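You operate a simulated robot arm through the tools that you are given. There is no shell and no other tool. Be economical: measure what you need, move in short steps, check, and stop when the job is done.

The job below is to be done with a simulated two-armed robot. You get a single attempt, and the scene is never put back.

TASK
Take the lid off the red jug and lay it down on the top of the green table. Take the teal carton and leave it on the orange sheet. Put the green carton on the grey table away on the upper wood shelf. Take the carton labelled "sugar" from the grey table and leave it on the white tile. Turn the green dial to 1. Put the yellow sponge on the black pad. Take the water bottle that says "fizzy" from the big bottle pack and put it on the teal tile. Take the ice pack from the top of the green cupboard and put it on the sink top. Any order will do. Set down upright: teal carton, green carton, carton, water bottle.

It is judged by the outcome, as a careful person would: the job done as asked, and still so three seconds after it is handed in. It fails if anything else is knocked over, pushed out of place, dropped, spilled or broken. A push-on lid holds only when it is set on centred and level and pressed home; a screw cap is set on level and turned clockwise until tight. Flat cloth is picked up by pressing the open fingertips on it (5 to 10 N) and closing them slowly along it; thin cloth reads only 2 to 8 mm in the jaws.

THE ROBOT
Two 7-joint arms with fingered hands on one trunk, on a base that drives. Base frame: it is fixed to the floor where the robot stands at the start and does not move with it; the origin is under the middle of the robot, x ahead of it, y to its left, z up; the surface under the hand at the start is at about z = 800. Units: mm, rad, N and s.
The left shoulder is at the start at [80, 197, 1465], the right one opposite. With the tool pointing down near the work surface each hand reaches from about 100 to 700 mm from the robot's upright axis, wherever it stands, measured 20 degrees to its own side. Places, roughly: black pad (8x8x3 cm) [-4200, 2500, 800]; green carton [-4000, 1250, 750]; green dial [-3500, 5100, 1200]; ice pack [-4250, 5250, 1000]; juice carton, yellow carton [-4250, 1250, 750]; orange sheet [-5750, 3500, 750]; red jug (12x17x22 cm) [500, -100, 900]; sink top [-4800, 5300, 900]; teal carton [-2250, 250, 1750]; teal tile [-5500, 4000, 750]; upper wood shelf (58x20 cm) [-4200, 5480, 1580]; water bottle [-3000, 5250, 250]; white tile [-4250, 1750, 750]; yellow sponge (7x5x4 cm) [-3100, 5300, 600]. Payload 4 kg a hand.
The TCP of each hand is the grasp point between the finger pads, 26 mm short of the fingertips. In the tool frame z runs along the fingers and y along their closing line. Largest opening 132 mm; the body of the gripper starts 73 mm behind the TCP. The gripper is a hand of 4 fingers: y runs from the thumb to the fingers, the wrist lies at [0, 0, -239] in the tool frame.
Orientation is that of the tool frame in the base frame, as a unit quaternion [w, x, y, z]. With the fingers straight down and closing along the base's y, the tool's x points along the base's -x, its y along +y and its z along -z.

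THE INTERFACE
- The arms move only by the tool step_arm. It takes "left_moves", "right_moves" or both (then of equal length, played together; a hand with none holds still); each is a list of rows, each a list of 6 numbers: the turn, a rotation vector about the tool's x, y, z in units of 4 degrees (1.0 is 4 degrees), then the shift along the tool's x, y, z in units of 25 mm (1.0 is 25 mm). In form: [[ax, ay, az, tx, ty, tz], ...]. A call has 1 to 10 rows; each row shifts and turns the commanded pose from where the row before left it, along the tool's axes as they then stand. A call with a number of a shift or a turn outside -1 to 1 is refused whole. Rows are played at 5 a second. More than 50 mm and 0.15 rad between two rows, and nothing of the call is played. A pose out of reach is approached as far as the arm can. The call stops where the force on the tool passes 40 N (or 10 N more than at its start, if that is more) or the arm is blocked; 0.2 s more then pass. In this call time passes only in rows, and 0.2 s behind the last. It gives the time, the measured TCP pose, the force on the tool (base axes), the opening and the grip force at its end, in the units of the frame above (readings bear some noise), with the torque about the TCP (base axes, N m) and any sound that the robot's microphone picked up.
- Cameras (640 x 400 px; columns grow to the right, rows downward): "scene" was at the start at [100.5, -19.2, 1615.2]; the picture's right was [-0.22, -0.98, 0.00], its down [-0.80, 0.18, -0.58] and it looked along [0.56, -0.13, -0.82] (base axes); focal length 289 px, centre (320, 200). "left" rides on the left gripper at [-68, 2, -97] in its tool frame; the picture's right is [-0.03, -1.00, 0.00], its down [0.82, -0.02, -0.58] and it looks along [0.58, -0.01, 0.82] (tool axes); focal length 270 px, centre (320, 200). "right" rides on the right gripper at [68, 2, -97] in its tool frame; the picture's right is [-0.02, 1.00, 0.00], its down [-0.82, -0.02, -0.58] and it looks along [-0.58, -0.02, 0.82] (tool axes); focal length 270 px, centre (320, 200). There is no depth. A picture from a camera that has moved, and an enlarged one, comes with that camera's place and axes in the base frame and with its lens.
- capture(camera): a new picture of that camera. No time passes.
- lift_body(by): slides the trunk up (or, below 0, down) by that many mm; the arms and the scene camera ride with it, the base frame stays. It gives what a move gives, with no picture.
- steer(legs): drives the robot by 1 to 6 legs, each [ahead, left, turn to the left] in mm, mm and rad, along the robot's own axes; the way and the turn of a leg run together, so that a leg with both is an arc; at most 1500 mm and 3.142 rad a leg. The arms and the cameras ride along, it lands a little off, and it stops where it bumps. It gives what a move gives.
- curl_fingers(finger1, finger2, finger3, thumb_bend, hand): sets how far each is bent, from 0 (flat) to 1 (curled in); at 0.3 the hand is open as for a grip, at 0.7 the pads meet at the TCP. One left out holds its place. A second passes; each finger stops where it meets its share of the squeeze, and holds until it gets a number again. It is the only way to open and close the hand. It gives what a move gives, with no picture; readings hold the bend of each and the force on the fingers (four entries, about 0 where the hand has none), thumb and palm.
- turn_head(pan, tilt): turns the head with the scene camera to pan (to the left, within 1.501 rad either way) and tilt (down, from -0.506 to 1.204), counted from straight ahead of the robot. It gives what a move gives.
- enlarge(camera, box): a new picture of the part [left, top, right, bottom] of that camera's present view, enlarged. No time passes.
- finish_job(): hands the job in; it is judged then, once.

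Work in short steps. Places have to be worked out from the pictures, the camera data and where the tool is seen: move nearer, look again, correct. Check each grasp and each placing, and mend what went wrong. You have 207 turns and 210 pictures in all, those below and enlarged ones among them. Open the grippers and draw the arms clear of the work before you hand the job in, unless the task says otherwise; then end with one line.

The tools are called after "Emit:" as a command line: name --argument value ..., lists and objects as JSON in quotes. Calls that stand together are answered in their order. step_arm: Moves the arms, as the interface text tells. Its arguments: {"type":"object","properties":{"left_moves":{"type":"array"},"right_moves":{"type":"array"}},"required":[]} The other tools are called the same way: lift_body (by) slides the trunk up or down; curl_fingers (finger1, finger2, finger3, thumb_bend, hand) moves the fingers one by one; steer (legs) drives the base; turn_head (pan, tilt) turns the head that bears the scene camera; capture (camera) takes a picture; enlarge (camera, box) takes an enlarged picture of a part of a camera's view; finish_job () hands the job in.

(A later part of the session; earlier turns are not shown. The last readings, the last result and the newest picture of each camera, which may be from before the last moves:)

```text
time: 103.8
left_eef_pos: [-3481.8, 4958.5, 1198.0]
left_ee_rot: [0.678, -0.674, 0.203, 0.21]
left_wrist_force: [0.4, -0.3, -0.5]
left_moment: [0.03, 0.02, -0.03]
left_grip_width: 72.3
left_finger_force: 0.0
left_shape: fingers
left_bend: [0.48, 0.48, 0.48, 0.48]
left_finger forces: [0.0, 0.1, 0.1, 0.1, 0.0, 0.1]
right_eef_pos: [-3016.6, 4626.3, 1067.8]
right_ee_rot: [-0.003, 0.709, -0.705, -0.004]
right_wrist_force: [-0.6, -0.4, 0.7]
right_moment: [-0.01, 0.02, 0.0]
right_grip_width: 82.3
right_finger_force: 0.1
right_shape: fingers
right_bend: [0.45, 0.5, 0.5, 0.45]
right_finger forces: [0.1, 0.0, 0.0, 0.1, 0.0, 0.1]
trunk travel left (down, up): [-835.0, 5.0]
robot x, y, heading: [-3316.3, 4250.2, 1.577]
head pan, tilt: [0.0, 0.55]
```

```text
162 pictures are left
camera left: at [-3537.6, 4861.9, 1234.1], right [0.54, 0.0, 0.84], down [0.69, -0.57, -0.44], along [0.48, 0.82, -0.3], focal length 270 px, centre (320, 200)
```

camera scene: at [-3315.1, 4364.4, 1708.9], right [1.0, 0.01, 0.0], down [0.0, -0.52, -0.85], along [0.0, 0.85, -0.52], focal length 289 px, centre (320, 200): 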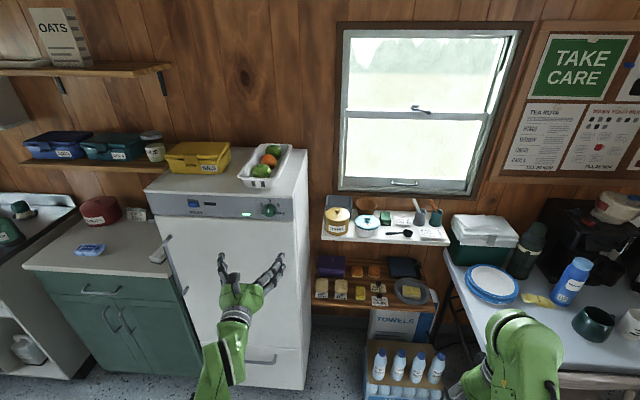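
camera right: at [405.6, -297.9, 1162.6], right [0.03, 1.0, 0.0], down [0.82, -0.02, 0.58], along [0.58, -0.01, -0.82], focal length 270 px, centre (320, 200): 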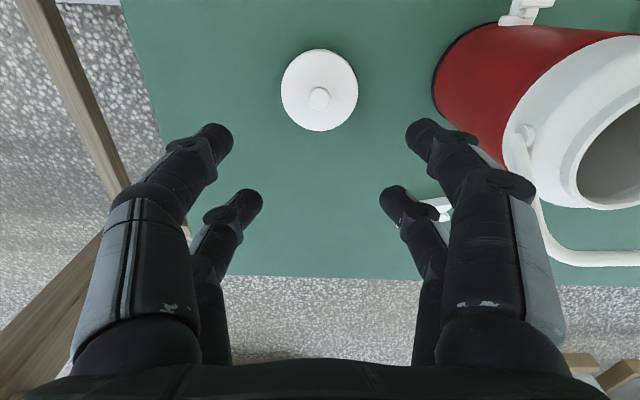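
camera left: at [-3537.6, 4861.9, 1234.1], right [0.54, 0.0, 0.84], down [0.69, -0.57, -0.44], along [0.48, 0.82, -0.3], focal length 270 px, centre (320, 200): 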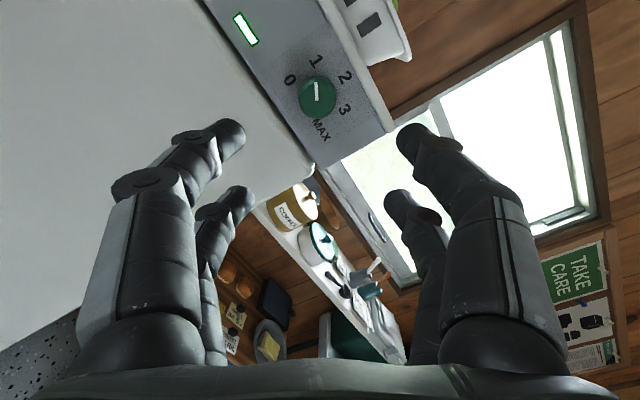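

Dial reads 1. Now I roll the left hand back and pitch it partly down (for the sponge later), while turning the right hand 90° about its axis (for ice pack and bottle).

Emit:
steer --legs '[[-200, 0, 0]]'

Emit:
step_arm --left_moves '[[0, 0, 1, 0, 0, 0], [0, 0, 1, 0, 0, 0], [0, 0, 1, 0, 0, 0], [0, 0, 1, 0, 0, 0], [0, 0, 1, 0, 0, 0], [0, 0, 1, 0, 0, 0], [0, 0, 1, 0, 0, 0], [0, 0, 1, 0, 0, 0], [0, 0, 1, 0, 0, 0], [0, 0, 1, 0, 0, 0]]' --right_moves '[[0, 0, -1, 0, 0, 0], [0, 0, -1, 0, 0, 0], [0, 0, -1, 0, 0, 0], [0, 0, -1, 0, 0, 0], [0, 0, -1, 0, 0, 0], [0, 0, -1, 0, 0, 0], [0, 0, -1, 0, 0, 0], [0, 0, -1, 0, 0, 0], [0, 0, -1, 0, 0, 0], [0, 0, -1, 0, 0, 0]]'

Emit:
step_arm --left_moves '[[0, 0, 1, 0, 0, 0], [0, 0, 1, 0, 0, 0], [0, 0, 1, 0, 0, 0], [0, 0, 1, 0, 0, 0], [0, 1, 0, 0, 0, 0], [0, 1, 0, 0, 0, 0], [0, 1, 0, 0, 0, 0], [0, 1, 0, 0, 0, 0], [0, 1, 0, 0, 0, 0], [0, 1, 0, 0, 0, 0]]' --right_moves '[[0, 0, -1, 0, 0, 0], [0, 0, -1, 0, 0, 0], [0, 0, -1, 0, 0, 0], [0, 0, -1, 0, 0, 0], [0, 0, -1, 0, 0, 0], [0, 0, -1, 0, 0, 0], [0, 0, -1, 0, 0, 0], [0, 0, -1, 0, 0, 0], [0, 0, -1, 0, 0, 0], [0, 0, -1, 0, 0, 0]]'

Emit:
step_arm --left_moves '[[0, 1, 0, 0, 0, 0], [0, 1, 0, 0, 0, 0], [0, 1, 0, 0, 0, 0], [0, 1, 0, 0, 0, 0]]' --right_moves '[[0, 0, -1, 0, 0, 0], [0, 0, -1, 0, 0, 0], [0, 0, -0.5, 0, 0, 0], [0, 0, 0, 0, 0, 0]]'

```text
time: 105.4
left_eef_pos: [-3480.2, 4767.6, 1193.1]
left_ee_rot: [0.676, -0.676, 0.204, 0.21]
left_wrist_force: [0.5, 0.0, 0.0]
left_moment: [0.03, -0.01, -0.02]
left_grip_width: 72.3
left_finger_force: 0.0
left_shape: fingers
left_bend: [0.48, 0.48, 0.48, 0.48]
left_finger forces: [0.1, 0.0, 0.0, 0.0, 0.1, 0.0]
right_eef_pos: [-3014.8, 4435.0, 1064.6]
right_ee_rot: [-0.001, 0.709, -0.705, -0.003]
right_wrist_force: [0.5, 1.0, 1.2]
right_moment: [0.01, 0.0, 0.0]
right_grip_width: 82.3
right_finger_force: 0.1
right_shape: fingers
right_bend: [0.45, 0.5, 0.5, 0.45]
right_finger forces: [0.0, 0.0, 0.0, 0.0, 0.0, 0.1]
trunk travel left (down, up): [-835.0, 5.0]
robot x, y, heading: [-3313.4, 4049.4, 1.579]
head pan, tilt: [0.0, 0.55]
```

```text
time: 107.6
left_eef_pos: [-3479.8, 4762.4, 1196.9]
left_ee_rot: [0.565, -0.564, 0.422, 0.43]
left_wrist_force: [-0.1, -0.1, 0.4]
left_moment: [0.0, -0.01, -0.02]
left_grip_width: 72.1
left_finger_force: 0.0
left_shape: fingers
left_bend: [0.48, 0.48, 0.48, 0.48]
left_finger forces: [0.1, 0.1, 0.0, 0.0, 0.1, 0.0]
right_eef_pos: [-3017.1, 4429.2, 1067.8]
right_ee_rot: [-0.004, 0.908, -0.418, -0.003]
right_wrist_force: [-0.4, 0.3, 0.3]
right_moment: [0.0, 0.01, 0.01]
right_grip_width: 82.3
right_finger_force: 0.1
right_shape: fingers
right_bend: [0.45, 0.5, 0.5, 0.45]
right_finger forces: [0.0, 0.1, 0.0, 0.0, 0.0, 0.0]
trunk travel left (down, up): [-835.0, 5.0]
robot x, y, heading: [-3315.3, 4053.3, 1.582]
head pan, tilt: [0.0, 0.55]
```

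```text
time: 109.8
left_eef_pos: [-3495.1, 4764.1, 1201.7]
left_ee_rot: [-0.437, 0.562, -0.524, -0.468]
left_wrist_force: [-0.5, 0.8, -1.0]
left_moment: [0.01, -0.01, -0.01]
left_grip_width: 72.1
left_finger_force: 0.1
left_shape: fingers
left_bend: [0.48, 0.48, 0.48, 0.48]
left_finger forces: [0.0, 0.0, 0.0, 0.1, 0.0, 0.1]
left hand out of reach, approached as far as the arm can: row 5, 6, 7, 8, 9
right_eef_pos: [-3012.3, 4439.6, 1075.0]
right_ee_rot: [-0.017, 0.996, -0.084, 0.002]
right_wrist_force: [0.1, -0.6, 0.2]
right_moment: [0.01, 0.02, -0.01]
right_grip_width: 82.6
right_finger_force: 0.0
right_shape: fingers
right_bend: [0.45, 0.5, 0.5, 0.45]
right_finger forces: [0.0, 0.0, 0.0, 0.1, 0.0, 0.0]
trunk travel left (down, up): [-835.0, 5.0]
robot x, y, heading: [-3312.2, 4051.6, 1.573]
head pan, tilt: [0.0, 0.55]
```

```text
time: 110.8
left_eef_pos: [-3495.0, 4763.5, 1201.6]
left_ee_rot: [-0.358, 0.622, -0.579, -0.386]
left_wrist_force: [-0.6, -0.5, 0.6]
left_moment: [0.0, 0.0, 0.03]
left_grip_width: 72.1
left_finger_force: 0.0
left_shape: fingers
left_bend: [0.48, 0.48, 0.48, 0.48]
left_finger forces: [0.0, 0.0, 0.0, 0.1, 0.0, 0.0]
right_eef_pos: [-3012.1, 4440.5, 1079.3]
right_ee_rot: [-0.022, 1.0, 0.003, 0.005]
right_wrist_force: [0.4, 0.7, 0.3]
right_moment: [-0.03, -0.02, 0.02]
right_grip_width: 82.3
right_finger_force: 0.0
right_shape: fingers
right_bend: [0.45, 0.5, 0.5, 0.45]
right_finger forces: [0.1, 0.0, 0.0, 0.1, 0.0, 0.0]
trunk travel left (down, up): [-835.0, 5.0]
robot x, y, heading: [-3310.4, 4054.5, 1.58]
head pan, tilt: [0.0, 0.55]
```

Right hand now closes along y. I drive left 1250 to be in front of cupboard/sink and look.

Emit:
steer --legs '[[0, 1250, 0]]'

Emit:
capture --camera "scene"

```text
time: 117.1
left_eef_pos: [-4745.5, 4753.1, 1202.3]
left_ee_rot: [-0.359, 0.622, -0.579, -0.386]
left_wrist_force: [0.0, -0.8, -0.8]
left_moment: [0.0, -0.03, 0.03]
left_grip_width: 71.9
left_finger_force: 0.0
left_shape: fingers
left_bend: [0.48, 0.48, 0.48, 0.48]
left_finger forces: [0.1, 0.0, 0.1, 0.0, 0.1, 0.0]
right_eef_pos: [-4260.9, 4432.8, 1079.2]
right_ee_rot: [-0.023, 1.0, 0.006, 0.005]
right_wrist_force: [-0.2, -0.1, 0.2]
right_moment: [0.01, 0.0, 0.01]
right_grip_width: 82.5
right_finger_force: 0.0
right_shape: fingers
right_bend: [0.45, 0.5, 0.5, 0.45]
right_finger forces: [0.1, 0.0, 0.0, 0.1, 0.2, 0.0]
trunk travel left (down, up): [-835.0, 5.0]
robot x, y, heading: [-4559.6, 4036.6, 1.582]
head pan, tilt: [0.0, 0.55]
```

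```text
161 pictures are left
camera scene: at [-4561.0, 4155.6, 1708.9], right [1.0, 0.01, 0.0], down [0.0, -0.52, -0.85], along [-0.01, 0.85, -0.52], focal length 289 px, centre (320, 200)
```

scene: 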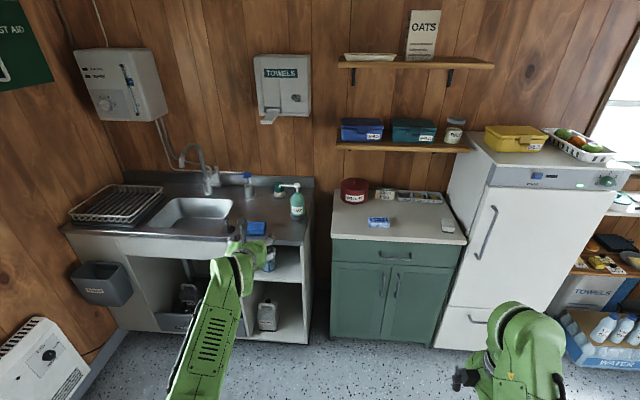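

Ice pack at ≈(-4285,5291,892). I enlarge the sink area to pick a free place.

Emit:
enlarge --camera "scene" --box '[60, 140, 340, 300]'

Emit:
enlarge --camera "scene" --box '[320, 30, 500, 260]'

Emit:
capture --camera "left"

```text
2.29 times, centred on (200, 220) of scene
camera zoom: at [-4561.0, 4155.6, 1708.9], right [1.0, 0.01, 0.0], down [0.0, -0.52, -0.85], along [-0.01, 0.85, -0.52], focal length 660 px, centre (594, 154)
```

zoom: 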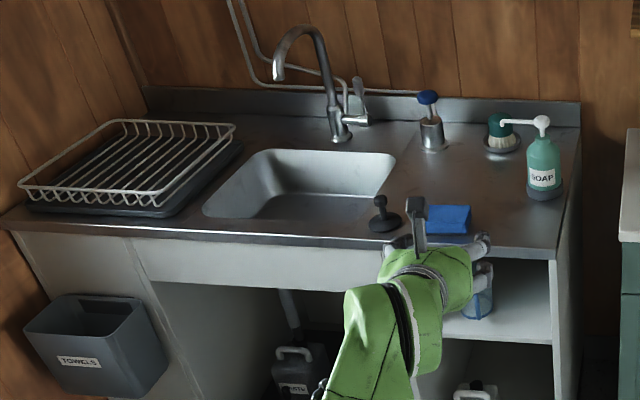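

```text
1.74 times, centred on (410, 145) of scene
camera zoom: at [-4561.0, 4155.6, 1708.9], right [1.0, 0.01, 0.0], down [0.0, -0.52, -0.85], along [-0.01, 0.85, -0.52], focal length 502 px, centre (164, 296)
```

zoom: 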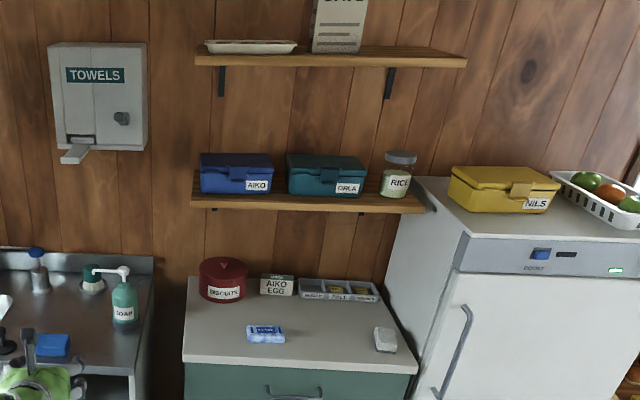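

```text
158 pictures are left
camera left: at [-4742.6, 4696.1, 1306.3], right [1.0, 0.08, 0.02], down [0.08, -0.88, -0.47], along [-0.02, 0.47, -0.88], focal length 270 px, centre (320, 200)
```

left: 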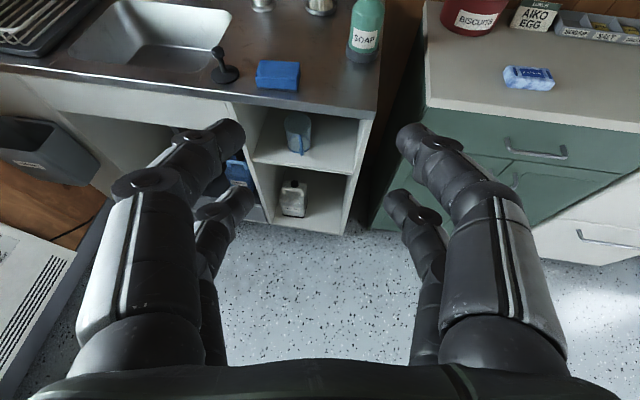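

Free spot on the sink top is about (-4755,5228), right of the blue sponge and in front of the soap. I extend the right hand, retract the left, and drive forward.

Emit:
step_arm --left_moves '[[0, 0, 0, 0.6, 0, -0.75], [0, 0, 0, 0.6, 0, -0.75], [0, 0, 0, 0.6, 0, -0.75], [0, 0, 0, 0.6, 0, -0.75], [0, 0, 0, 0.6, 0, -0.75], [0, 0, 0, 0.6, 0, -0.75], [0, 0, 0, 0.6, 0, -0.75], [0, 0, 0, 0.6, 0, -0.75]]' --right_moves '[[0, 0, 0, 0, -1, 0], [0, 0, 0, 0, -1, 0], [0, 0, 0, 0, -1, 0], [0, 0, 0, 0, -1, 0], [0, 0, 0, 0, -1, 0], [0, 0, 0, 0, -1, 0], [0, 0, 0, 0, -1, 0], [0, 0, 0, -1, -1, 0]]'

Emit:
steer --legs '[[600, 0, -0.01]]'

Emit:
capture --camera "right"

Emit:
capture --camera "scene"

```text
time: 118.9
left_eef_pos: [-4733.8, 4564.3, 1159.3]
left_ee_rot: [-0.359, 0.623, -0.579, -0.386]
left_wrist_force: [-0.5, -0.4, -0.1]
left_moment: [0.02, -0.01, -0.02]
left_grip_width: 72.2
left_finger_force: 0.0
left_shape: fingers
left_bend: [0.48, 0.48, 0.48, 0.48]
left_finger forces: [0.1, 0.0, 0.0, 0.1, 0.1, 0.0]
right_eef_pos: [-4287.7, 4631.7, 1087.2]
right_ee_rot: [-0.022, 1.0, 0.004, 0.007]
right_wrist_force: [-0.3, -0.3, 1.0]
right_moment: [-0.02, -0.02, 0.01]
right_grip_width: 82.4
right_finger_force: 0.1
right_shape: fingers
right_bend: [0.45, 0.5, 0.5, 0.45]
right_finger forces: [0.1, 0.0, 0.0, 0.0, 0.0, 0.1]
trunk travel left (down, up): [-835.0, 5.0]
robot x, y, heading: [-4566.2, 4040.1, 1.58]
head pan, tilt: [0.0, 0.55]
```

```text
time: 122.3
left_eef_pos: [-4734.4, 5166.9, 1161.0]
left_ee_rot: [-0.361, 0.621, -0.58, -0.385]
left_wrist_force: [-0.1, -0.4, 0.7]
left_moment: [-0.04, -0.01, 0.0]
left_grip_width: 72.4
left_finger_force: 0.1
left_shape: fingers
left_bend: [0.48, 0.48, 0.48, 0.48]
left_finger forces: [0.0, 0.0, 0.0, 0.0, 0.0, 0.1]
right_eef_pos: [-4288.0, 5233.4, 1088.1]
right_ee_rot: [-0.023, 1.0, 0.002, 0.005]
right_wrist_force: [-0.2, -0.2, 0.4]
right_moment: [0.03, 0.02, 0.02]
right_grip_width: 82.3
right_finger_force: 0.0
right_shape: fingers
right_bend: [0.45, 0.5, 0.5, 0.45]
right_finger forces: [0.0, 0.1, 0.1, 0.0, 0.0, 0.1]
trunk travel left (down, up): [-835.0, 5.0]
robot x, y, heading: [-4567.1, 4646.8, 1.577]
head pan, tilt: [0.0, 0.55]
```

```text
157 pictures are left
camera right: at [-4221.0, 5227.5, 1187.3], right [-0.02, -1.0, -0.05], down [-0.82, -0.01, 0.57], along [-0.57, 0.05, -0.82], focal length 270 px, centre (320, 200)
```

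right: 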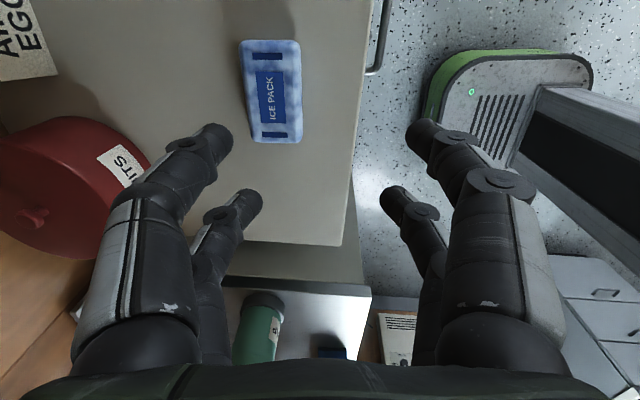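

```text
156 pictures are left
camera scene: at [-4566.5, 4757.2, 1709.2], right [1.0, 0.01, 0.0], down [0.0, -0.52, -0.85], along [0.0, 0.85, -0.52], focal length 289 px, centre (320, 200)
```

scene: 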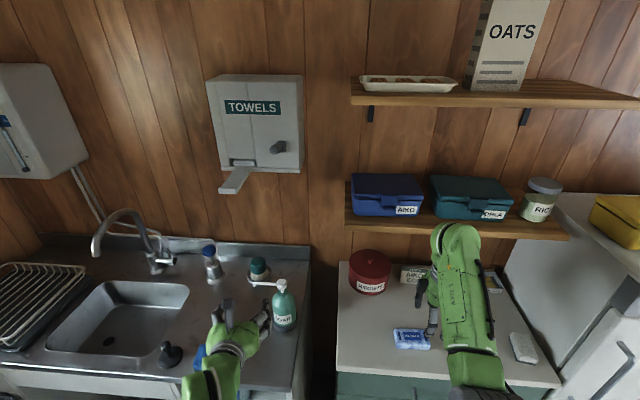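

Ice pack at (-4288,5293), 58 mm wide in y. I open the fingers to ~85 mm, move over it and descend.

Emit:
curl_fingers --hand "right" --finger1 0.43 --finger2 0.43 --finger3 0.43 --thumb_bend 0.43

Emit:
step_arm --right_moves '[[0, 0, 0, 0, -1, 0], [0, 0, 0, 0, -1, 0], [0, 0, 0, 0, -0.4, 0], [0, 0, 0, 0, 0, 1], [0, 0, 0, 0, 0, 1], [0, 0, 0, 0, 0, 1], [0, 0, 0, 0, 0, 1]]'

Emit:
capture --camera "right"

```text
time: 123.3
left_eef_pos: [-4735.2, 5170.8, 1160.2]
left_ee_rot: [-0.359, 0.621, -0.58, -0.385]
left_wrist_force: [-0.4, 0.6, 0.7]
left_moment: [0.0, -0.01, 0.01]
left_grip_width: 72.1
left_finger_force: 0.1
left_shape: fingers
left_bend: [0.48, 0.48, 0.48, 0.48]
left_finger forces: [0.0, 0.1, 0.0, 0.0, 0.1, 0.0]
right_eef_pos: [-4287.8, 5234.5, 1087.2]
right_ee_rot: [-0.023, 1.0, 0.002, 0.006]
right_wrist_force: [0.7, 0.4, 0.8]
right_moment: [0.02, 0.0, 0.01]
right_grip_width: 88.8
right_finger_force: 0.1
right_shape: fingers
right_bend: [0.43, 0.43, 0.43, 0.43]
right_finger forces: [0.0, 0.0, 0.0, 0.1, 0.1, 0.0]
trunk travel left (down, up): [-835.0, 5.0]
robot x, y, heading: [-4565.1, 4643.6, 1.581]
head pan, tilt: [0.0, 0.55]
```

```text
time: 124.9
left_eef_pos: [-4734.3, 5170.1, 1161.3]
left_ee_rot: [-0.361, 0.62, -0.58, -0.385]
left_wrist_force: [-0.1, 0.1, 0.7]
left_moment: [0.02, -0.02, -0.01]
left_grip_width: 72.1
left_finger_force: 0.1
left_shape: fingers
left_bend: [0.48, 0.48, 0.48, 0.48]
left_finger forces: [0.0, 0.1, 0.1, 0.0, 0.0, 0.1]
right_eef_pos: [-4288.0, 5300.5, 990.7]
right_ee_rot: [-0.023, 1.0, 0.002, 0.005]
right_wrist_force: [0.0, 0.9, -0.2]
right_moment: [0.0, -0.03, 0.0]
right_grip_width: 89.2
right_finger_force: 0.1
right_shape: fingers
right_bend: [0.43, 0.43, 0.43, 0.43]
right_finger forces: [0.0, 0.0, 0.0, 0.0, 0.1, 0.0]
trunk travel left (down, up): [-835.0, 5.0]
robot x, y, heading: [-4562.6, 4644.2, 1.575]
head pan, tilt: [0.0, 0.55]
```

```text
155 pictures are left
camera right: at [-4219.6, 5293.8, 1089.3], right [-0.02, -1.0, -0.04], down [-0.82, -0.01, 0.57], along [-0.57, 0.05, -0.82], focal length 270 px, centre (320, 200)
```

right: 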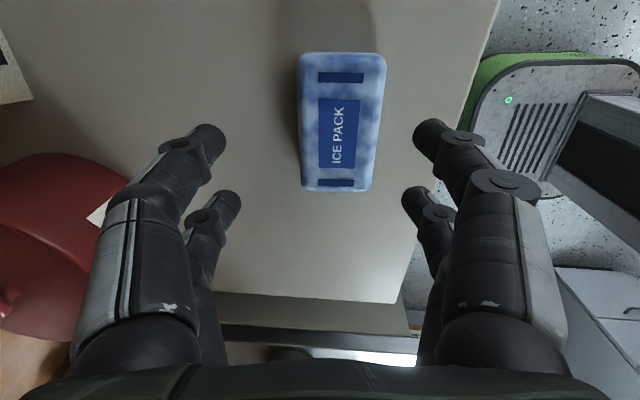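

Pack centre at (-4286,5289). Slight correction and descend in small steps.

Emit:
step_arm --right_moves '[[0, 0, 0, 0, 0.45, 1], [0, 0, 0, 0, 0, 1], [0, 0, 0, 0, 0, 0.8], [0, 0, 0, 0, 0, 0.3], [0, 0, 0, 0, 0, 0.2], [0, 0, 0, 0, 0, 0.2]]'

Emit:
capture --camera "right"

```text
time: 126.3
left_eef_pos: [-4735.8, 5166.9, 1162.4]
left_ee_rot: [-0.361, 0.62, -0.581, -0.384]
left_wrist_force: [0.3, 0.2, 0.3]
left_moment: [-0.01, -0.03, -0.01]
left_grip_width: 72.1
left_finger_force: 0.0
left_shape: fingers
left_bend: [0.48, 0.48, 0.48, 0.48]
left_finger forces: [0.0, 0.0, 0.0, 0.0, 0.0, 0.0]
right_eef_pos: [-4286.8, 5299.4, 914.4]
right_ee_rot: [-0.033, 0.999, 0.003, 0.007]
right_wrist_force: [-5.1, -1.4, 21.2]
right_moment: [-1.35, 0.22, -0.28]
right_grip_width: 94.2
right_finger_force: 10.3
right_shape: fingers
right_bend: [0.41, 0.4, 0.43, 0.43]
right_finger forces: [9.7, 10.9, 0.0, 0.1, 0.0, 0.0]
trunk travel left (down, up): [-835.0, 5.0]
robot x, y, heading: [-4566.9, 4640.9, 1.58]
head pan, tilt: [0.0, 0.55]
stopped in row 6 (right hand): the force on the tool passed its limit at 43 N (the readings are from after the stop); the commanded pose is now the measured one
```

```text
154 pictures are left
camera right: at [-4219.7, 5292.0, 1013.0], right [-0.02, -1.0, -0.07], down [-0.82, -0.02, 0.57], along [-0.57, 0.07, -0.82], focal length 270 px, centre (320, 200)
```

right: 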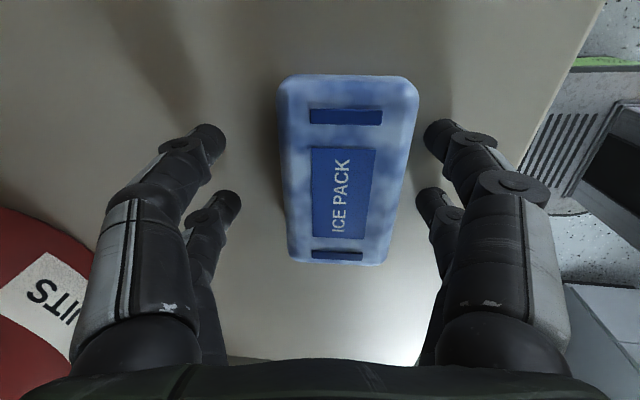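

The +y fingertips touched the counter first, as the hand is tilted ~3.8°. I raise a bit, level it, centre by 10 mm, and go down gently.

Emit:
step_arm --right_moves '[[0, 0, 0, 0, 0, -0.4], [-0.9, 0, 0, 0, 0.4, 0], [0, 0, 0, 0, 0, 0.15]]'

Emit:
capture --camera "right"

```text
time: 127.1
left_eef_pos: [-4735.2, 5170.0, 1160.9]
left_ee_rot: [-0.36, 0.621, -0.58, -0.385]
left_wrist_force: [0.1, -0.2, -0.2]
left_moment: [-0.01, -0.02, 0.0]
left_grip_width: 72.1
left_finger_force: 0.0
left_shape: fingers
left_bend: [0.48, 0.48, 0.48, 0.48]
left_finger forces: [0.0, 0.0, 0.1, 0.1, 0.0, 0.0]
right_eef_pos: [-4285.2, 5288.1, 915.2]
right_ee_rot: [0.003, 1.0, 0.002, 0.007]
right_wrist_force: [0.0, 0.4, 0.3]
right_moment: [0.01, 0.02, 0.01]
right_grip_width: 89.9
right_finger_force: 0.1
right_shape: fingers
right_bend: [0.43, 0.43, 0.43, 0.43]
right_finger forces: [0.0, 0.0, 0.1, 0.0, 0.0, 0.0]
trunk travel left (down, up): [-835.0, 5.0]
robot x, y, heading: [-4564.1, 4643.0, 1.578]
head pan, tilt: [0.0, 0.55]
```

```text
153 pictures are left
camera right: at [-4218.5, 5287.2, 1014.8], right [-0.02, -1.0, 0.0], down [-0.82, 0.02, 0.56], along [-0.56, 0.01, -0.83], focal length 270 px, centre (320, 200)
```

right: 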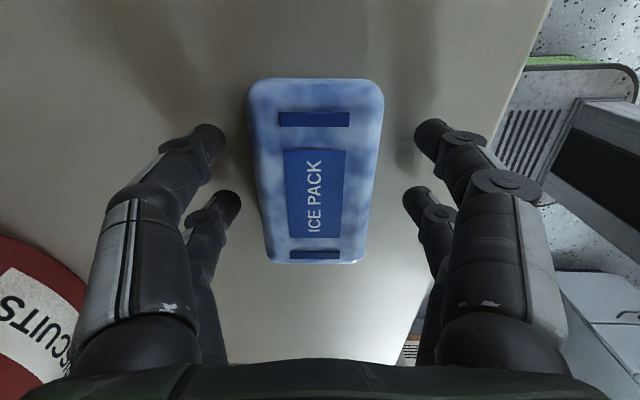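

Centred and level. I close the fingers on the ice pack.

Emit:
curl_fingers --hand "right" --finger1 0.65 --finger2 0.65 --finger3 0.65 --thumb_bend 0.65

Emit:
step_arm --right_moves '[[0, 0, 0, 0, 0, -0.4], [0, 0, 0, 0, 0, -0.8], [0, 0, 0, 0, 0, -1]]'

Emit:
capture --camera "right"

```text
time: 128.1
left_eef_pos: [-4734.3, 5170.0, 1162.1]
left_ee_rot: [-0.36, 0.621, -0.581, -0.385]
left_wrist_force: [-0.5, -0.5, -0.5]
left_moment: [0.01, -0.01, 0.01]
left_grip_width: 72.3
left_finger_force: 0.0
left_shape: fingers
left_bend: [0.48, 0.48, 0.48, 0.48]
left_finger forces: [0.0, 0.1, 0.0, 0.1, 0.0, 0.0]
right_eef_pos: [-4285.6, 5287.7, 915.7]
right_ee_rot: [0.002, 1.0, 0.002, 0.007]
right_wrist_force: [0.3, -0.5, 0.0]
right_moment: [0.02, -0.04, 0.0]
right_grip_width: 53.8
right_finger_force: 15.9
right_shape: fingers
right_bend: [0.52, 0.53, 0.54, 0.59]
right_finger forces: [8.0, 7.6, 6.0, 0.0, 9.9, 0.0]
trunk travel left (down, up): [-835.0, 5.0]
robot x, y, heading: [-4571.3, 4637.4, 1.575]
head pan, tilt: [0.0, 0.55]
```

```text
time: 128.9
left_eef_pos: [-4735.0, 5167.3, 1160.6]
left_ee_rot: [-0.359, 0.622, -0.58, -0.385]
left_wrist_force: [0.1, -0.3, -0.7]
left_moment: [0.01, 0.0, 0.01]
left_grip_width: 72.3
left_finger_force: 0.1
left_shape: fingers
left_bend: [0.48, 0.48, 0.48, 0.48]
left_finger forces: [0.0, 0.1, 0.0, 0.0, 0.0, 0.1]
right_eef_pos: [-4286.5, 5287.2, 970.1]
right_ee_rot: [0.003, 1.0, 0.001, 0.007]
right_wrist_force: [0.6, 0.0, -1.2]
right_moment: [0.03, -0.04, 0.01]
right_grip_width: 53.9
right_finger_force: 16.0
right_shape: fingers
right_bend: [0.52, 0.53, 0.54, 0.59]
right_finger forces: [8.0, 7.7, 5.9, 0.0, 9.8, 0.0]
trunk travel left (down, up): [-835.0, 5.0]
robot x, y, heading: [-4567.0, 4641.9, 1.575]
head pan, tilt: [0.0, 0.55]
```

```text
152 pictures are left
camera right: at [-4219.0, 5286.5, 1069.8], right [-0.02, -1.0, 0.0], down [-0.82, 0.02, 0.57], along [-0.57, 0.01, -0.82], focal length 270 px, centre (320, 200)
```

right: 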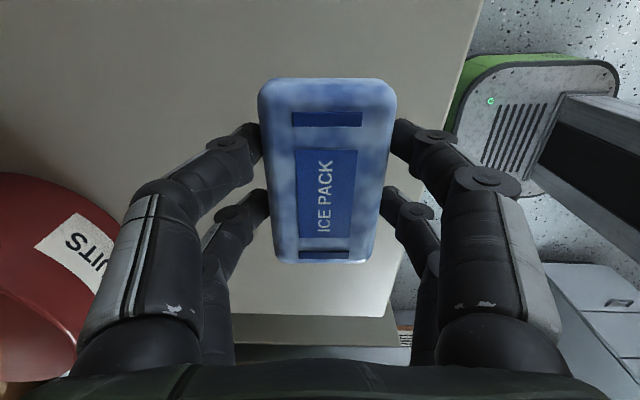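

Ice pack held. I raise it, back off 60 mm and strafe left to the sink spot.

Emit:
step_arm --right_moves '[[0, 0, 0, 0, 0, -1], [0, 0, 0, 0, 0, -1], [0, 0, 0, 0, 0, -1], [0, 0, 0, 0, 0, -1]]'

Emit:
steer --legs '[[-60, 0, 0], [0, 468, 0]]'

Emit:
capture --camera "right"

Emit:
capture --camera "scene"

```text
time: 129.9
left_eef_pos: [-4734.2, 5170.0, 1160.4]
left_ee_rot: [-0.359, 0.621, -0.58, -0.385]
left_wrist_force: [0.5, -0.4, 0.6]
left_moment: [-0.01, 0.02, -0.01]
left_grip_width: 72.0
left_finger_force: 0.0
left_shape: fingers
left_bend: [0.48, 0.48, 0.48, 0.48]
left_finger forces: [0.0, 0.0, 0.0, 0.1, 0.0, 0.1]
right_eef_pos: [-4287.9, 5287.4, 1069.7]
right_ee_rot: [0.003, 1.0, 0.002, 0.007]
right_wrist_force: [0.5, 0.0, -0.8]
right_moment: [-0.01, -0.05, -0.01]
right_grip_width: 54.1
right_finger_force: 15.5
right_shape: fingers
right_bend: [0.52, 0.53, 0.54, 0.59]
right_finger forces: [8.0, 7.6, 5.9, 0.0, 9.8, 0.0]
trunk travel left (down, up): [-835.0, 5.0]
robot x, y, heading: [-4566.3, 4645.4, 1.576]
head pan, tilt: [0.0, 0.55]
```

```text
time: 133.3
left_eef_pos: [-5198.8, 5105.7, 1161.1]
left_ee_rot: [-0.359, 0.621, -0.58, -0.386]
left_wrist_force: [-0.1, 0.0, 0.2]
left_moment: [0.02, -0.01, 0.03]
left_grip_width: 72.2
left_finger_force: 0.0
left_shape: fingers
left_bend: [0.48, 0.48, 0.48, 0.48]
left_finger forces: [0.1, 0.0, 0.1, 0.1, 0.1, 0.0]
right_eef_pos: [-4751.4, 5226.3, 1068.0]
right_ee_rot: [0.001, 1.0, 0.002, 0.006]
right_wrist_force: [1.0, -0.5, -1.2]
right_moment: [0.04, 0.05, 0.01]
right_grip_width: 53.8
right_finger_force: 15.2
right_shape: fingers
right_bend: [0.52, 0.53, 0.54, 0.59]
right_finger forces: [7.9, 7.7, 5.8, 0.0, 9.8, 0.0]
trunk travel left (down, up): [-835.0, 5.0]
robot x, y, heading: [-5029.5, 4580.7, 1.575]
head pan, tilt: [0.0, 0.55]
```

```text
151 pictures are left
camera right: at [-4684.7, 5224.6, 1168.4], right [-0.02, -1.0, 0.0], down [-0.82, 0.02, 0.57], along [-0.57, 0.01, -0.82], focal length 270 px, centre (320, 200)
```

right: 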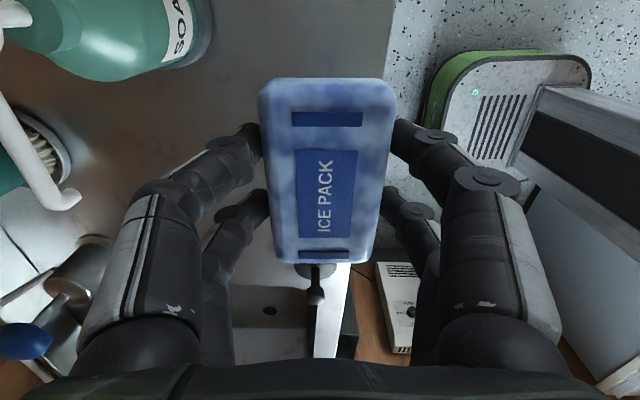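

```text
150 pictures are left
camera scene: at [-5028.5, 4697.2, 1708.9], right [1.0, 0.01, 0.0], down [0.0, -0.52, -0.85], along [-0.01, 0.85, -0.52], focal length 289 px, centre (320, 200)
```

scene: 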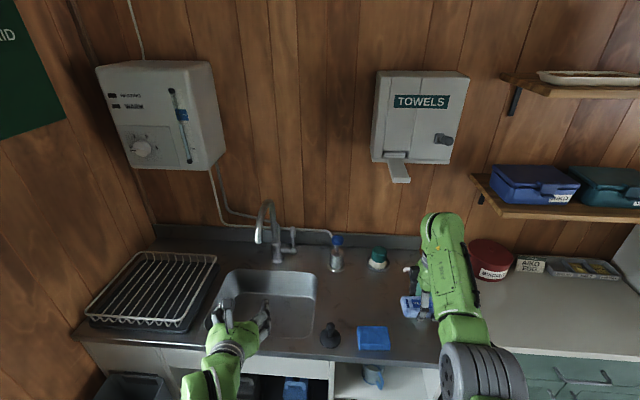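

The spot below is free. I lower the pack to just above the surface, then creep.

Emit:
step_arm --right_moves '[[0, 0, 0, 0, 0, 1], [0, 0, 0, 0, 0, 1], [0, 0, 0, 0, 0, 1], [0, 0, 0, 0, 0, 1], [0, 0, 0, 0, 0, 1], [0, 0, 0, 0, 0, 0.3], [0, 0, 0, 0, 0, 0.2], [0, 0, 0, 0, 0, 0.2]]'

Emit:
capture --camera "right"

```text
time: 135.1
left_eef_pos: [-5201.3, 5107.0, 1160.6]
left_ee_rot: [-0.36, 0.62, -0.581, -0.385]
left_wrist_force: [0.8, -0.1, 0.1]
left_moment: [0.02, 0.01, 0.0]
left_grip_width: 72.1
left_finger_force: 0.0
left_shape: fingers
left_bend: [0.48, 0.48, 0.48, 0.48]
left_finger forces: [0.0, 0.0, 0.1, 0.1, 0.0, 0.1]
right_eef_pos: [-4752.7, 5225.9, 927.1]
right_ee_rot: [0.001, 1.0, 0.003, 0.007]
right_wrist_force: [-0.4, 0.0, -1.3]
right_moment: [0.01, 0.0, -0.03]
right_grip_width: 53.5
right_finger_force: 15.5
right_shape: fingers
right_bend: [0.52, 0.53, 0.54, 0.59]
right_finger forces: [8.0, 7.7, 5.9, 0.0, 9.8, 0.0]
trunk travel left (down, up): [-835.0, 5.0]
robot x, y, heading: [-5033.1, 4581.6, 1.581]
head pan, tilt: [0.0, 0.55]
```

```text
149 pictures are left
camera right: at [-4684.7, 5225.1, 1026.8], right [-0.02, -1.0, 0.0], down [-0.82, 0.02, 0.57], along [-0.57, 0.01, -0.82], focal length 270 px, centre (320, 200)
```

right: 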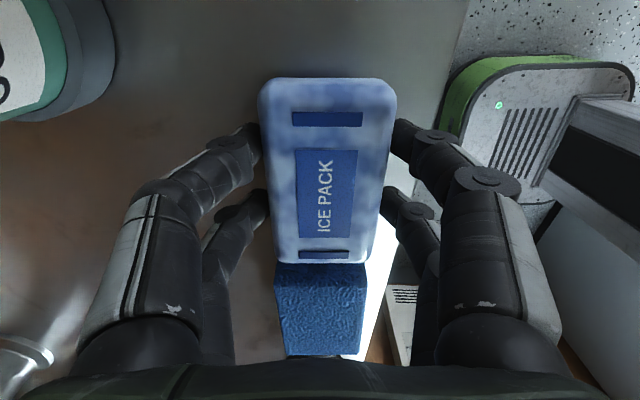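

The blue sponge's edge is close to the pack's far end; I shift 20 mm to +x for clearance and then lower.

Emit:
step_arm --right_moves '[[0, 0, 0, 0.8, 0, 0], [0, 0, 0, 0, 0, 0.15], [0, 0, 0, 0, 0, 0.15], [0, 0, 0, 0, 0, 0.15]]'

Emit:
capture --camera "right"

```text
time: 136.1
left_eef_pos: [-5201.1, 5107.0, 1161.5]
left_ee_rot: [-0.36, 0.621, -0.581, -0.385]
left_wrist_force: [-0.2, 0.1, -0.6]
left_moment: [0.0, 0.01, -0.02]
left_grip_width: 72.2
left_finger_force: 0.0
left_shape: fingers
left_bend: [0.48, 0.48, 0.48, 0.48]
left_finger forces: [0.1, 0.0, 0.0, 0.0, 0.0, 0.1]
right_eef_pos: [-4732.1, 5226.2, 915.4]
right_ee_rot: [0.002, 1.0, 0.003, 0.007]
right_wrist_force: [-0.2, -0.1, -2.1]
right_moment: [-0.02, 0.0, -0.01]
right_grip_width: 53.9
right_finger_force: 15.5
right_shape: fingers
right_bend: [0.52, 0.53, 0.54, 0.59]
right_finger forces: [8.2, 7.5, 5.9, 0.1, 9.7, 0.0]
trunk travel left (down, up): [-835.0, 5.0]
robot x, y, heading: [-5028.3, 4579.2, 1.575]
head pan, tilt: [0.0, 0.55]
```

```text
148 pictures are left
camera right: at [-4664.5, 5225.1, 1015.5], right [-0.02, -1.0, 0.0], down [-0.82, 0.02, 0.57], along [-0.57, 0.01, -0.82], focal length 270 px, centre (320, 200)
```

right: 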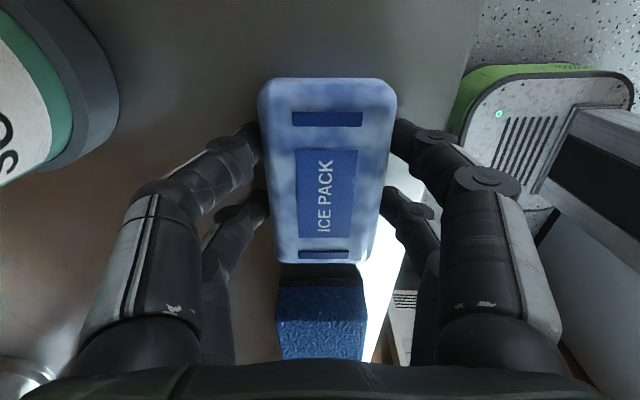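

No contact yet at 915; I keep creeping down.

Emit:
step_arm --right_moves '[[0, 0, 0, 0, 0, 0.15], [0, 0, 0, 0, 0, 0.15], [0, 0, 0, 0, 0, 0.15], [0, 0, 0, 0, 0, 0.15]]'

```text
time: 137.1
left_eef_pos: [-5201.8, 5104.5, 1162.0]
left_ee_rot: [-0.361, 0.62, -0.58, -0.386]
left_wrist_force: [0.0, -1.1, 0.0]
left_moment: [-0.02, 0.02, 0.01]
left_grip_width: 72.1
left_finger_force: 0.0
left_shape: fingers
left_bend: [0.48, 0.48, 0.48, 0.48]
left_finger forces: [0.0, 0.0, 0.0, 0.0, 0.1, 0.1]
right_eef_pos: [-4732.0, 5230.5, 913.5]
right_ee_rot: [-0.008, 1.0, 0.002, 0.01]
right_wrist_force: [-3.8, -7.5, 24.7]
right_moment: [-1.05, 0.31, -0.1]
right_grip_width: 53.7
right_finger_force: 20.1
right_shape: fingers
right_bend: [0.52, 0.54, 0.57, 0.61]
right_finger forces: [10.4, 18.0, 4.4, 0.0, 7.7, 0.0]
trunk travel left (down, up): [-835.0, 5.0]
robot x, y, heading: [-5032.0, 4578.7, 1.578]
head pan, tilt: [0.0, 0.55]
stopped in row 4 (right hand): the force on the tool passed its limit at 42 N (the readings are from after the stop); the commanded pose is now the measured one
```

Contact. I unload slightly and open the fingers a little, then rise.

Emit:
step_arm --right_moves '[[0, 0, 0, 0, 0, -0.1]]'

Emit:
curl_fingers --hand "right" --finger1 0.43 --finger2 0.43 --finger3 0.43 --thumb_bend 0.43

Emit:
step_arm --right_moves '[[0, 0, 0, 0, 0, -0.5], [0, 0, 0, 0, 0, -1], [0, 0, 0, 0, 0, -1], [0, 0, 0, 0, 0, -1], [0, 0, 0, 0, 0, -1], [0, 0, 0, 0, 0, -1], [0, 0, 0, 0, 0, -1]]'

Emit:
capture --camera "right"

Emit:
capture --camera "scene"

```text
time: 137.5
left_eef_pos: [-5201.8, 5104.8, 1161.9]
left_ee_rot: [-0.36, 0.622, -0.579, -0.386]
left_wrist_force: [-0.5, 0.3, -0.4]
left_moment: [-0.02, -0.02, 0.0]
left_grip_width: 72.0
left_finger_force: 0.1
left_shape: fingers
left_bend: [0.48, 0.48, 0.48, 0.48]
left_finger forces: [0.0, 0.0, 0.0, 0.0, 0.0, 0.1]
right_eef_pos: [-4731.5, 5230.5, 913.4]
right_ee_rot: [-0.006, 1.0, 0.002, 0.01]
right_wrist_force: [-2.0, -3.2, 18.9]
right_moment: [-0.6, 0.16, -0.04]
right_grip_width: 53.8
right_finger_force: 18.4
right_shape: fingers
right_bend: [0.52, 0.54, 0.56, 0.61]
right_finger forces: [8.7, 13.3, 5.5, 0.0, 9.3, 0.0]
trunk travel left (down, up): [-835.0, 5.0]
robot x, y, heading: [-5034.0, 4580.3, 1.577]
head pan, tilt: [0.0, 0.55]
```

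```text
time: 138.5
left_eef_pos: [-5202.0, 5105.2, 1161.4]
left_ee_rot: [-0.361, 0.621, -0.58, -0.385]
left_wrist_force: [0.5, 0.6, -0.7]
left_moment: [-0.02, 0.01, -0.02]
left_grip_width: 72.4
left_finger_force: 0.1
left_shape: fingers
left_bend: [0.48, 0.48, 0.48, 0.48]
left_finger forces: [0.0, 0.0, 0.0, 0.0, 0.0, 0.0]
right_eef_pos: [-4731.4, 5229.4, 912.6]
right_ee_rot: [-0.005, 1.0, 0.001, 0.008]
right_wrist_force: [-2.2, 3.6, 16.5]
right_moment: [-0.55, 0.38, -0.16]
right_grip_width: 88.9
right_finger_force: 7.8
right_shape: fingers
right_bend: [0.43, 0.58, 0.43, 0.43]
right_finger forces: [0.1, 16.5, 0.0, 0.1, 0.0, 0.0]
trunk travel left (down, up): [-835.0, 5.0]
robot x, y, heading: [-5033.0, 4583.8, 1.578]
head pan, tilt: [0.0, 0.55]
```

```text
time: 140.1
left_eef_pos: [-5201.3, 5106.4, 1160.8]
left_ee_rot: [-0.36, 0.621, -0.581, -0.385]
left_wrist_force: [0.0, -0.2, -0.5]
left_moment: [-0.02, 0.01, -0.01]
left_grip_width: 72.3
left_finger_force: 0.1
left_shape: fingers
left_bend: [0.48, 0.48, 0.48, 0.48]
left_finger forces: [0.0, 0.0, 0.1, 0.0, 0.0, 0.1]
right_eef_pos: [-4732.4, 5229.5, 1072.4]
right_ee_rot: [-0.004, 1.0, 0.001, 0.009]
right_wrist_force: [-0.8, -0.3, -0.7]
right_moment: [0.0, -0.01, -0.01]
right_grip_width: 89.4
right_finger_force: 0.0
right_shape: fingers
right_bend: [0.43, 0.43, 0.43, 0.43]
right_finger forces: [0.0, 0.1, 0.0, 0.1, 0.1, 0.0]
trunk travel left (down, up): [-835.0, 5.0]
robot x, y, heading: [-5031.9, 4581.1, 1.579]
head pan, tilt: [0.0, 0.55]
```

```text
147 pictures are left
camera right: at [-4666.4, 5227.0, 1173.0], right [-0.02, -1.0, -0.01], down [-0.83, 0.01, 0.56], along [-0.56, 0.02, -0.83], focal length 270 px, centre (320, 200)
```

right: 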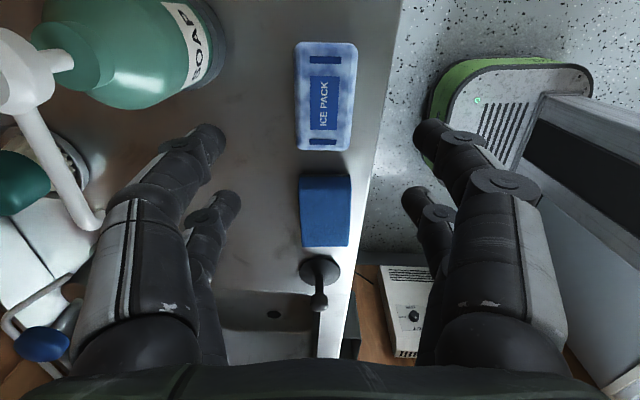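

```text
146 pictures are left
camera scene: at [-5032.2, 4697.1, 1708.9], right [1.0, 0.01, 0.0], down [0.0, -0.52, -0.85], along [-0.01, 0.85, -0.52], focal length 289 px, centre (320, 200)
```

scene: 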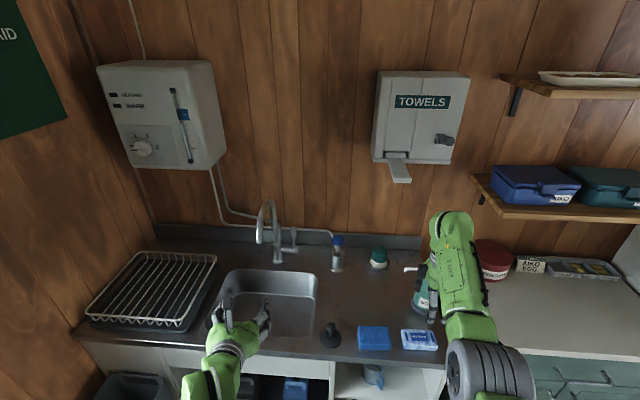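

Ice pack is on the sink top. Now I back off and drive right to the sponge/bottle area.

Emit:
steer --legs '[[-300, 0, 0], [0, -1000, 0], [0, -910, 0]]'

Emit:
step_arm --left_moves '[[0, 1, 0, 0, -1, 0], [0, 1, 0, 0, -1, 0], [0, 1, 0, 0, -1, 0], [0, 1, 0, 0, -1, 0], [0, 0.75, 0, 0, -1, 0], [0, 0, 0, 0, -1, 0]]' --right_moves '[[0, 0, 0, 0, 1, 0], [0, 0, 0, 0, 1, 0], [0, 0, 0, 0, 1, 0], [0, 0, 0, 0, 1, 0], [0, 0, 0, 0, 1, 0], [0, 0, 0, 0, 1, 0]]'

Emit:
turn_head --pan -0.15 --tilt 0.8

Emit:
capture --camera "scene"

Emit:
capture --camera "left"

```text
time: 151.3
left_eef_pos: [-3291.4, 4824.5, 1160.9]
left_ee_rot: [-0.36, 0.622, -0.579, -0.385]
left_wrist_force: [-0.8, 0.0, -0.3]
left_moment: [-0.03, 0.06, -0.03]
left_grip_width: 72.1
left_finger_force: 0.0
left_shape: fingers
left_bend: [0.48, 0.48, 0.48, 0.48]
left_finger forces: [0.0, 0.0, 0.0, 0.0, 0.1, 0.1]
right_eef_pos: [-2823.4, 4948.7, 1073.9]
right_ee_rot: [-0.005, 1.0, 0.004, 0.009]
right_wrist_force: [-0.1, 0.5, -0.3]
right_moment: [0.03, -0.04, 0.01]
right_grip_width: 89.2
right_finger_force: 0.1
right_shape: fingers
right_bend: [0.43, 0.43, 0.43, 0.43]
right_finger forces: [0.1, 0.0, 0.0, 0.0, 0.0, 0.0]
trunk travel left (down, up): [-835.0, 5.0]
robot x, y, heading: [-3118.3, 4300.2, 1.577]
head pan, tilt: [0.0, 0.55]
```

```text
time: 152.7
left_eef_pos: [-3139.6, 4834.3, 1161.8]
left_ee_rot: [-0.259, 0.677, -0.631, -0.277]
left_wrist_force: [-0.5, -0.5, 0.5]
left_moment: [0.0, 0.0, -0.02]
left_grip_width: 72.1
left_finger_force: 0.0
left_shape: fingers
left_bend: [0.48, 0.48, 0.48, 0.48]
left_finger forces: [0.0, 0.1, 0.0, 0.0, 0.1, 0.0]
right_eef_pos: [-2822.2, 4797.5, 1071.8]
right_ee_rot: [-0.005, 1.0, 0.003, 0.009]
right_wrist_force: [0.2, 0.5, 0.1]
right_moment: [0.01, 0.0, 0.02]
right_grip_width: 89.5
right_finger_force: 0.0
right_shape: fingers
right_bend: [0.43, 0.43, 0.43, 0.43]
right_finger forces: [0.1, 0.0, 0.0, 0.1, 0.1, 0.0]
trunk travel left (down, up): [-835.0, 5.0]
robot x, y, heading: [-3119.9, 4302.1, 1.583]
head pan, tilt: [0.0, 0.55]
```

```text
time: 153.5
left_eef_pos: [-3138.3, 4834.8, 1161.7]
left_ee_rot: [-0.259, 0.677, -0.631, -0.277]
left_wrist_force: [-0.3, -0.9, 0.1]
left_moment: [0.03, 0.0, 0.02]
left_grip_width: 72.2
left_finger_force: 0.0
left_shape: fingers
left_bend: [0.48, 0.48, 0.48, 0.48]
left_finger forces: [0.0, 0.1, 0.0, 0.1, 0.1, 0.0]
right_eef_pos: [-2821.5, 4798.2, 1070.2]
right_ee_rot: [-0.005, 1.0, 0.003, 0.008]
right_wrist_force: [-0.4, 0.9, 0.4]
right_moment: [-0.01, -0.01, 0.01]
right_grip_width: 89.1
right_finger_force: 0.0
right_shape: fingers
right_bend: [0.43, 0.43, 0.43, 0.43]
right_finger forces: [0.1, 0.0, 0.0, 0.1, 0.1, 0.0]
trunk travel left (down, up): [-835.0, 5.0]
robot x, y, heading: [-3118.8, 4298.4, 1.579]
head pan, tilt: [-0.15, 0.799]
```

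```text
145 pictures are left
camera scene: at [-3107.5, 4405.5, 1687.6], right [0.99, -0.14, 0.0], down [-0.1, -0.71, -0.7], along [0.1, 0.69, -0.72], focal length 289 px, centre (320, 200)
```

scene: 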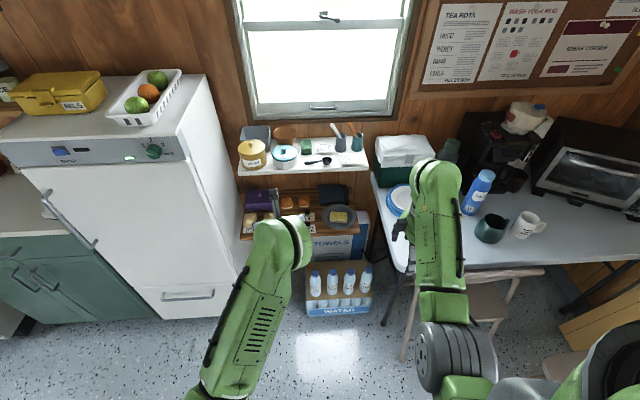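

```text
144 pictures are left
camera left: at [-3140.5, 4815.7, 1278.4], right [1.0, 0.09, 0.02], down [0.09, -0.98, -0.16], along [0.0, 0.16, -0.99], focal length 270 px, centre (320, 200)
```

left: 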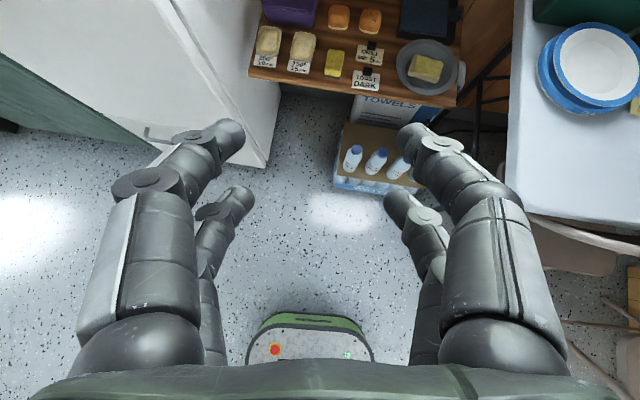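

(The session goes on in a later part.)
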